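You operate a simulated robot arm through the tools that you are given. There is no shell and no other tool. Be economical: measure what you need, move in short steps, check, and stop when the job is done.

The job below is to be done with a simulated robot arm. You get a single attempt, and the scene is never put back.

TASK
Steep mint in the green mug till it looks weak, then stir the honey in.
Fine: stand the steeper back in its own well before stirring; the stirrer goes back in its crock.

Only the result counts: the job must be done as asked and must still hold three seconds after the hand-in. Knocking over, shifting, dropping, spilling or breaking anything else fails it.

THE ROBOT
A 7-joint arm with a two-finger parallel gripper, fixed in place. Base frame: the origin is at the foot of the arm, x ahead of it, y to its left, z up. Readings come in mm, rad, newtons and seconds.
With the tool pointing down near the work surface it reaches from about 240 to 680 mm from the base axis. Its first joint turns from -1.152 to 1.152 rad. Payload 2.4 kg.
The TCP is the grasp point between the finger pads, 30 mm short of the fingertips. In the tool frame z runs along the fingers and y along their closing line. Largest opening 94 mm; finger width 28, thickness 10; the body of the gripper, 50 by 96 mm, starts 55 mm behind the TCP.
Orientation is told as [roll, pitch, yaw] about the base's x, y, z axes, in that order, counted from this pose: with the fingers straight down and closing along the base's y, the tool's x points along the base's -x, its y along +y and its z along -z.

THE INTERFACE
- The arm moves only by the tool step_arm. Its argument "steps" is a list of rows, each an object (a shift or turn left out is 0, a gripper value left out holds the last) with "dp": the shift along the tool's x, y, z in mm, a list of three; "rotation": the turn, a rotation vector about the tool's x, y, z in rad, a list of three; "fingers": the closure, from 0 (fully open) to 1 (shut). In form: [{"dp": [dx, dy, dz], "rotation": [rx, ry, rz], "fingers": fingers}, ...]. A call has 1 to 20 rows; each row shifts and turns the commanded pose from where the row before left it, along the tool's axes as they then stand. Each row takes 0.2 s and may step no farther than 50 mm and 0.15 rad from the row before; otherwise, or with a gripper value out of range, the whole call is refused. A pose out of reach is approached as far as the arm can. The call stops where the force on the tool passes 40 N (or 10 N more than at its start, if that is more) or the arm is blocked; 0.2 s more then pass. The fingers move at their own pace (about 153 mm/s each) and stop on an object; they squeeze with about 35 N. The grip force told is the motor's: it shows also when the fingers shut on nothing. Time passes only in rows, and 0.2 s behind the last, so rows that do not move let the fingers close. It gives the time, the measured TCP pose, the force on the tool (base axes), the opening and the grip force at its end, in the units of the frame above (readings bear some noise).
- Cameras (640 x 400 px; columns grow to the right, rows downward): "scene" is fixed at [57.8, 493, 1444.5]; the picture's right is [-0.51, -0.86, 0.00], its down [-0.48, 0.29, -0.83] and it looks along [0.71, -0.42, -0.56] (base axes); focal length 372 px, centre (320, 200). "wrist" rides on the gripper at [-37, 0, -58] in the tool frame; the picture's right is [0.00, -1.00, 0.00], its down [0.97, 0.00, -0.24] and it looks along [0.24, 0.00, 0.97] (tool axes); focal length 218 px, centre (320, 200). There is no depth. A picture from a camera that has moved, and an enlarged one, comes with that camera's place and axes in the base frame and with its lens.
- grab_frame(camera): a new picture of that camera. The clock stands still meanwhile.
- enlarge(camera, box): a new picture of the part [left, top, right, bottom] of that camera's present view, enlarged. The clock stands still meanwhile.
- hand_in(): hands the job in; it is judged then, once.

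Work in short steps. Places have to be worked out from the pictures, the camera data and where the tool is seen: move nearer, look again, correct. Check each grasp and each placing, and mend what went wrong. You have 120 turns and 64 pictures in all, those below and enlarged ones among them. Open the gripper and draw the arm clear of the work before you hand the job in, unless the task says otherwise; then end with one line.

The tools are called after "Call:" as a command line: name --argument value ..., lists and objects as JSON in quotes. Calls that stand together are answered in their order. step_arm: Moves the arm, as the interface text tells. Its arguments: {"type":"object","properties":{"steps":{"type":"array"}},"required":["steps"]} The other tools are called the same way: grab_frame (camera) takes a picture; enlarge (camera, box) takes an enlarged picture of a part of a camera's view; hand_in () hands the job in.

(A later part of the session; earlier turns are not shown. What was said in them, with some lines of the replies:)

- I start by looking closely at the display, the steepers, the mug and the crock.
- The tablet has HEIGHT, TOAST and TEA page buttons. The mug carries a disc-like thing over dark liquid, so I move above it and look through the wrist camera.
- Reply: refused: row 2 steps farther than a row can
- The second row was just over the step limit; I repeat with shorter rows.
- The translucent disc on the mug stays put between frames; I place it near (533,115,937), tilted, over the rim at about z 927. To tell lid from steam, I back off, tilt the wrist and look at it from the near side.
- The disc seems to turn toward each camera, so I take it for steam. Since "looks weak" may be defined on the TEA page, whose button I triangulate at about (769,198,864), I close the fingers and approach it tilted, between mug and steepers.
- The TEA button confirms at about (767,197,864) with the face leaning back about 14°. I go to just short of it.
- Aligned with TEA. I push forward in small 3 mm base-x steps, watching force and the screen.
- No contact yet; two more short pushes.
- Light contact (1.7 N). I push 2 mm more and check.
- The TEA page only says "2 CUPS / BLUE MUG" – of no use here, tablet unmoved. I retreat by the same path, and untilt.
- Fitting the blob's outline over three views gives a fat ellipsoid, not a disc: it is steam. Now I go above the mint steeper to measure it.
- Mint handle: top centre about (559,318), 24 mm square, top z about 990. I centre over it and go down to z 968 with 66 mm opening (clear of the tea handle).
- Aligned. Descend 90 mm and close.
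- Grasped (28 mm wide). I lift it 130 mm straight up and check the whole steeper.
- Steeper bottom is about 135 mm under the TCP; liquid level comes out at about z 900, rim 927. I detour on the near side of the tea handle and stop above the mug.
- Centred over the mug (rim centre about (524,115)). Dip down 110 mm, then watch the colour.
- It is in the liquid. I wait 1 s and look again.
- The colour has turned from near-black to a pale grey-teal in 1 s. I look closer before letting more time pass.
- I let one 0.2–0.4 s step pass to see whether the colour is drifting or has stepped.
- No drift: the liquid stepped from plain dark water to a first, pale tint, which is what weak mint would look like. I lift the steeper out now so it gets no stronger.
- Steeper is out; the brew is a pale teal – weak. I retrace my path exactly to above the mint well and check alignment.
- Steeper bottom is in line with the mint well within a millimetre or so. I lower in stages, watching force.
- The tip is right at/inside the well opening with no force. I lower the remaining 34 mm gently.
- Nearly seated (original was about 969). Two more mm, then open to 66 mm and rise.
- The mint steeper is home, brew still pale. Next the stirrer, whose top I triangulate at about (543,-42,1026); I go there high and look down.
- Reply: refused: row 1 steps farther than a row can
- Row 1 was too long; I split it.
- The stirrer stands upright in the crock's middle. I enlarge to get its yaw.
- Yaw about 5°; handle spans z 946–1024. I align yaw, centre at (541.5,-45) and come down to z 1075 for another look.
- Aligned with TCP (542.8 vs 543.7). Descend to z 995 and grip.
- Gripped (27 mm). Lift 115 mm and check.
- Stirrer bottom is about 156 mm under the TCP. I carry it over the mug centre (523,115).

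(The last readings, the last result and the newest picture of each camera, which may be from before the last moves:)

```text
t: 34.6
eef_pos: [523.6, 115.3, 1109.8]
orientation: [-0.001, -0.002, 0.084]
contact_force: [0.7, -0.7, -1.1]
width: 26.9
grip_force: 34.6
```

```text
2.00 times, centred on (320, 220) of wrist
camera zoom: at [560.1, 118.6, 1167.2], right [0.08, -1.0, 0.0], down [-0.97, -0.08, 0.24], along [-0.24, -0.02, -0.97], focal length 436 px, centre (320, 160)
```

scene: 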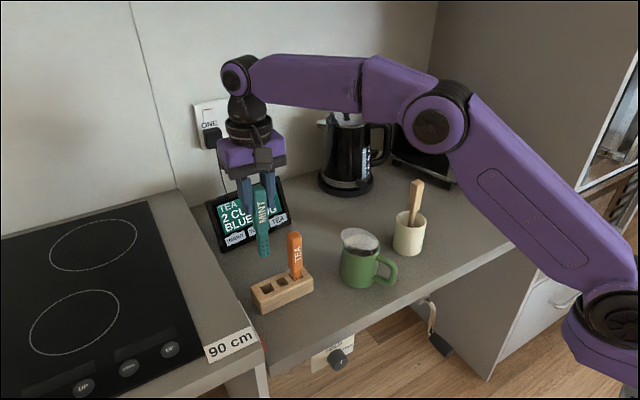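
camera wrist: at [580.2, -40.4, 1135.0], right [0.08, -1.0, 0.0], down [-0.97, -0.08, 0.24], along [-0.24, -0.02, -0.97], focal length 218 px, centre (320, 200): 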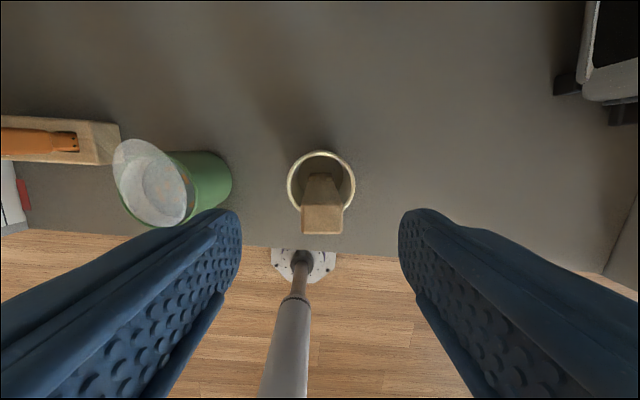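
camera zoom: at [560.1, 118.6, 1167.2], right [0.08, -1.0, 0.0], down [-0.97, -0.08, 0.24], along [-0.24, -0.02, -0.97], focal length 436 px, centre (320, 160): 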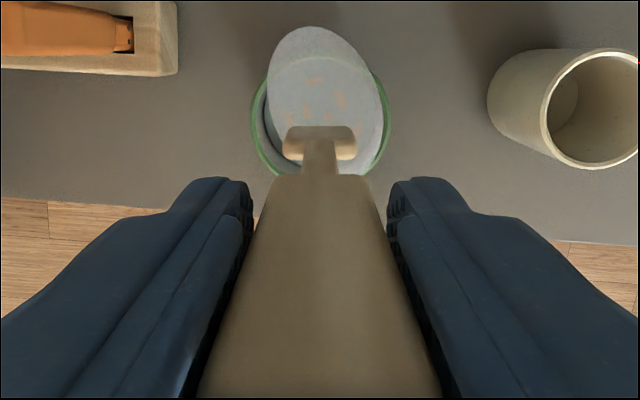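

Centred; the paddle is about 36 mm wide along y, so I keep the stir radius to 9 mm. Lower it to about 20 mm off the mug floor.

Call:
step_arm --steps '[{"dp": [0, 0, 40]}, {"dp": [0, 0, 35]}, {"dp": [0, 0, 18]}, {}]'

Call:
enlarge --camera "scene" --box '[325, 210, 405, 290]'

```text
t: 35.6
eef_pos: [522.3, 115.5, 1016.8]
orientation: [0.0, -0.002, 0.083]
contact_force: [0.0, -0.6, -0.2]
width: 27.3
grip_force: 34.8
```

```text
5.00 times, centred on (365, 250) of scene
camera zoom: at [57.8, 493.0, 1444.5], right [-0.51, -0.86, 0.0], down [-0.48, 0.29, -0.83], along [0.71, -0.42, -0.56], focal length 1860 px, centre (95, -50)
```

zoom: 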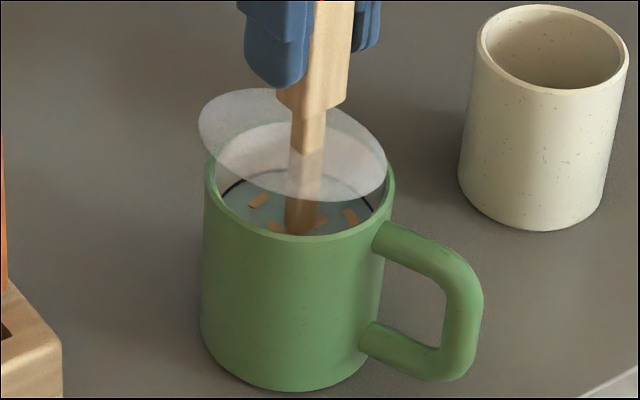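

In the brew without contact. I stir two circles and look at the honey flecks.

Call:
step_arm --steps '[{"dp": [9, 0, 0]}, {"dp": [-2.64, 6.36, 0]}, {"dp": [-6.36, 2.64, 0]}, {"dp": [-6.36, -2.64, 0]}, {"dp": [-2.64, -6.36, 0]}, {"dp": [2.64, -6.36, 0]}, {"dp": [6.36, -2.64, 0]}, {"dp": [6.36, 2.64, 0]}, {"dp": [2.64, 6.36, 0]}, {"dp": [-2.64, 6.36, 0]}, {"dp": [-6.36, 2.64, 0]}, {"dp": [-6.36, -2.64, 0]}, {"dp": [-2.64, -6.36, 0]}, {"dp": [2.64, -6.36, 0]}, {"dp": [6.36, -2.64, 0]}, {"dp": [6.36, 2.64, 0]}, {"dp": [2.64, 6.36, 0]}, {"dp": [-9, 0, 0]}]'

Call:
enlarge --camera "scene" --box '[325, 210, 405, 290]'

```text
t: 39.4
eef_pos: [522.2, 114.9, 1016.2]
orientation: [0.0, 0.0, 0.086]
contact_force: [-0.3, 0.3, -0.4]
width: 27.2
grip_force: 35.3
```

```text
5.00 times, centred on (365, 250) of scene
camera zoom: at [57.8, 493.0, 1444.5], right [-0.51, -0.86, 0.0], down [-0.48, 0.29, -0.83], along [0.71, -0.42, -0.56], focal length 1860 px, centre (95, -50)
```

zoom: 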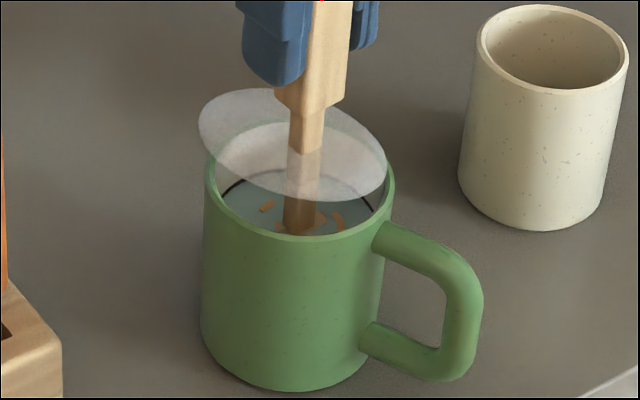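

The flecks are shrinking. I keep on stirring, three quicker circles.

Call:
step_arm --steps '[{"dp": [9, 0, 0]}, {"dp": [-4.5, 7.79, 0]}, {"dp": [-9, 0, 0]}, {"dp": [-4.5, -7.79, 0]}, {"dp": [4.5, -7.79, 0]}, {"dp": [9, 0, 0]}, {"dp": [4.5, 7.79, 0]}, {"dp": [-4.5, 7.79, 0]}, {"dp": [-9, 0, 0]}, {"dp": [-4.5, -7.79, 0]}, {"dp": [4.5, -7.79, 0]}, {"dp": [9, 0, 0]}, {"dp": [4.5, 7.79, 0]}, {"dp": [-4.5, 7.79, 0]}, {"dp": [-9, 0, 0]}, {"dp": [-4.5, -7.79, 0]}, {"dp": [4.5, -7.79, 0]}, {"dp": [9, 0, 0]}, {"dp": [4.5, 7.79, 0]}, {"dp": [-9, 0, 0]}]'

Call:
enlarge --camera "scene" --box '[335, 225, 395, 270]'

```text
t: 43.6
eef_pos: [522.8, 116.0, 1016.1]
orientation: [-0.002, -0.001, 0.085]
contact_force: [0.2, 0.2, 0.2]
width: 27.1
grip_force: 34.8
```

```text
8.89 times, centred on (365, 248) of scene
camera zoom: at [57.8, 493.0, 1444.5], right [-0.51, -0.86, 0.0], down [-0.48, 0.29, -0.83], along [0.71, -0.42, -0.56], focal length 3306 px, centre (-80, -222)
```

zoom: 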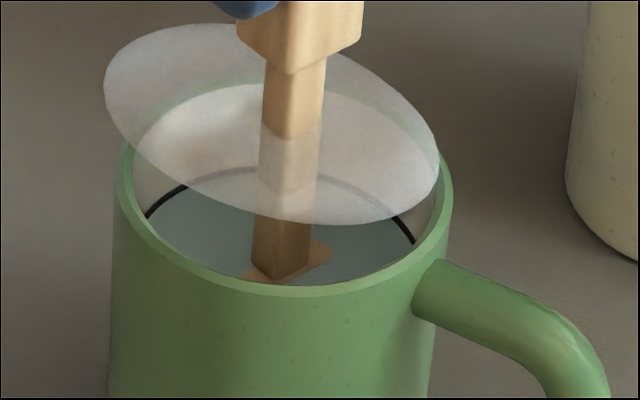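

Flecks look gone (the brown shape is the paddle under the surface). One more circle for safety, then lift clear and check.

Call:
step_arm --steps '[{"dp": [9, 0, 0]}, {"dp": [-4.5, 7.79, 0]}, {"dp": [-9, 0, 0]}, {"dp": [-4.5, -7.79, 0]}, {"dp": [4.5, -7.79, 0]}, {"dp": [9, 0, 0]}, {"dp": [4.5, 7.79, 0]}, {"dp": [-9, 0, 0]}, {}, {"dp": [0, 0, -30]}, {"dp": [0, 0, -35]}, {"dp": [0, 0, -28]}, {}]'

Call:
enlarge --camera "scene" --box '[335, 225, 395, 270]'

```text
t: 46.4
eef_pos: [523.5, 114.6, 1110.1]
orientation: [0.0, -0.001, 0.086]
contact_force: [0.1, -0.2, -0.2]
width: 26.9
grip_force: 34.8
```

```text
8.89 times, centred on (365, 248) of scene
camera zoom: at [57.8, 493.0, 1444.5], right [-0.51, -0.86, 0.0], down [-0.48, 0.29, -0.83], along [0.71, -0.42, -0.56], focal length 3306 px, centre (-80, -222)
```

zoom: 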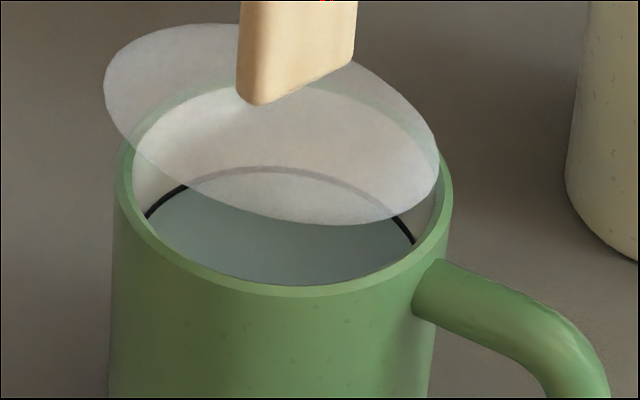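

Honey is gone and the brew stays pale. I carry the stirrer back over the crock by the exact reverse path.

Call:
step_arm --steps '[{"dp": [-1.5, -40.5, 0]}, {"dp": [-1.6, -40, 0]}, {"dp": [-1.6, -40, 0]}, {"dp": [-1.6, -40, 0]}, {}, {}]'

Call:
enlarge --camera "wrist" --box '[230, 120, 410, 320]'

```text
t: 47.8
eef_pos: [543.2, -43.6, 1110.9]
orientation: [0.0, 0.0, 0.086]
contact_force: [0.5, -0.5, 0.6]
width: 27.1
grip_force: 35.0
```

```text
2.00 times, centred on (320, 220) of wrist
camera zoom: at [579.9, -40.7, 1167.9], right [0.08, -1.0, 0.0], down [-0.97, -0.08, 0.24], along [-0.24, -0.02, -0.97], focal length 436 px, centre (320, 160)
```

zoom: 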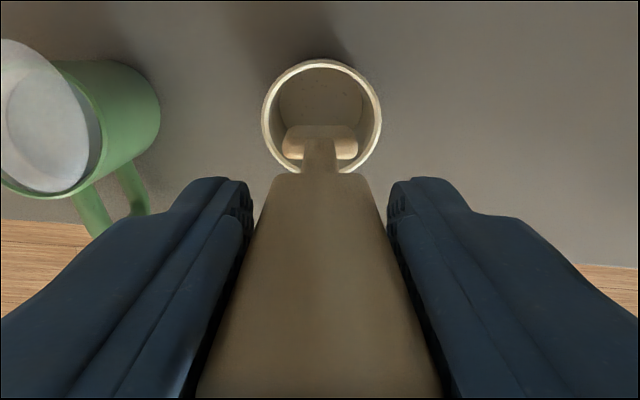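

Centred over the crock. Lower 111 mm, then the last few mm gently.

Call:
step_arm --steps '[{"dp": [0, 0, 40]}, {"dp": [0, 0, 40]}, {"dp": [0, 0, 25]}, {"dp": [0, 0, 6]}, {}]'

Call:
step_arm --steps '[{"dp": [0, 0, 2]}, {"dp": [0, 0, 2]}, {}]'

Call:
enlarge --camera "scene" --box '[330, 140, 460, 290]'

```text
t: 49.0
eef_pos: [543.2, -44.1, 999.1]
orientation: [-0.001, 0.0, 0.083]
contact_force: [-0.1, -1.0, -1.0]
width: 27.2
grip_force: 34.8
```

```text
t: 49.8
eef_pos: [543.2, -44.6, 995.0]
orientation: [-0.001, -0.002, 0.087]
contact_force: [-0.5, -0.4, -0.5]
width: 27.1
grip_force: 35.5
```

```text
2.67 times, centred on (395, 215) of scene
camera zoom: at [57.8, 493.0, 1444.5], right [-0.51, -0.86, 0.0], down [-0.48, 0.29, -0.83], along [0.71, -0.42, -0.56], focal length 992 px, centre (120, 160)
```

zoom: 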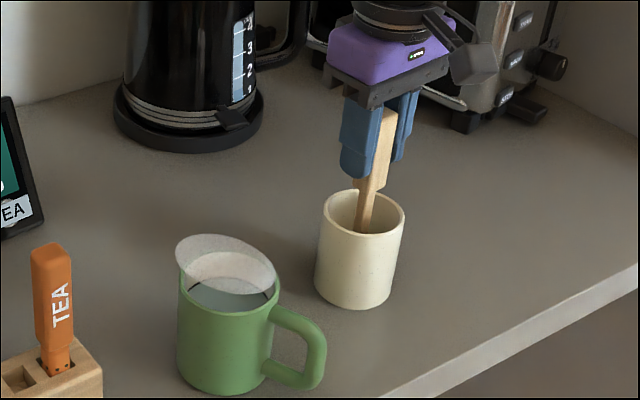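

At the original height, no contact force yet. I probe down 1–2 mm more to make sure it stands on the floor.

Call:
step_arm --steps '[{"dp": [0, 0, 1]}, {}]'

Call:
step_arm --steps '[{"dp": [0, 0, 1]}, {}]'

```text
t: 50.4
eef_pos: [543.8, -44.0, 994.9]
orientation: [-0.001, -0.001, 0.084]
contact_force: [-3.0, 0.1, 13.3]
width: 26.8
grip_force: 35.0
```

```text
t: 51.0
eef_pos: [543.4, -43.2, 994.1]
orientation: [0.001, -0.005, 0.085]
contact_force: [-2.5, -0.3, 27.7]
width: 27.0
grip_force: 35.3
```

It is on the floor (force up). I ease back 2 mm, open modestly, and rise.

Call:
step_arm --steps '[{"dp": [0, 0, -2]}, {}, {"fingers": 0.5}, {}, {}, {"fingers": 0.3}, {}]'

Call:
step_arm --steps '[{"dp": [0, 0, -30]}, {"dp": [0, 0, -45]}, {"dp": [0, 0, -45]}, {"dp": [0, 0, -30]}, {"dp": [40, 0, 0]}, {"dp": [45, 0, 0]}, {"dp": [45, 0, 0]}, {}]'

Call:
grab_frame --camera "scene"

Call:
enlarge --camera "scene" --box '[230, 170, 450, 320]'

```text
t: 52.6
eef_pos: [542.4, -44.3, 995.9]
orientation: [0.0, -0.001, 0.085]
contact_force: [-0.9, 0.2, 0.5]
width: 65.9
grip_force: 0.1
```

```text
t: 54.4
eef_pos: [412.8, -55.6, 1145.1]
orientation: [0.001, 0.0, 0.085]
contact_force: [-0.6, 0.1, 0.6]
width: 65.8
grip_force: 0.1
```

```text
11 pictures are left
```

scene: 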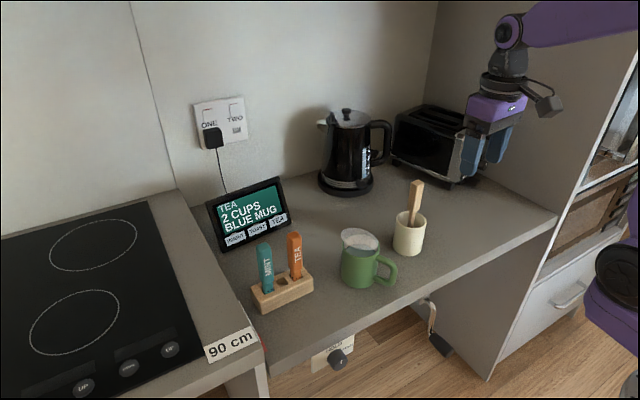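

```text
2.67 times, centred on (340, 245) of scene
camera zoom: at [57.8, 493.0, 1444.5], right [-0.51, -0.86, 0.0], down [-0.48, 0.29, -0.83], along [0.71, -0.42, -0.56], focal length 992 px, centre (267, 80)
```

zoom: 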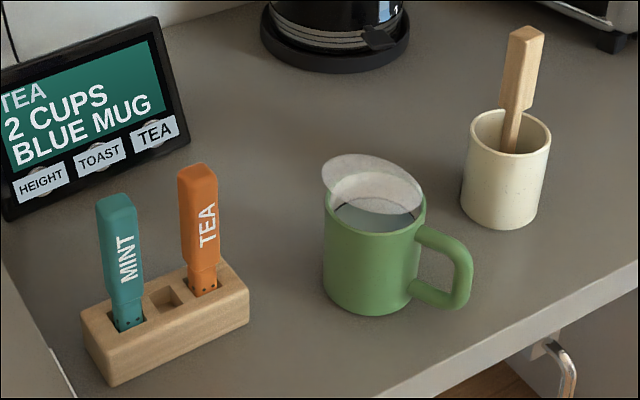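

All items stand as at the start, the brew is pale and free of honey flecks, and the arm is clear. I open the gripper fully, then hand in.

Call:
step_arm --steps '[{"fingers": 0}, {}, {}]'

Call:
hand_in

```text
t: 55.2
eef_pos: [413.3, -55.2, 1144.7]
orientation: [0.0, -0.001, 0.085]
contact_force: [0.1, 0.0, 0.1]
width: 93.9
grip_force: 0.1
```

```text
The job is handed in.
```

I steeped the mint in the green mug until the brew first turned pale, put the steeper back in its own well, stirred until no honey showed, and returned the stirrer to its crock. "Weak" was my judgement by eye, and I left the kitchen display on its TEA page after pressing that button to look for a guide, which it didn't give.
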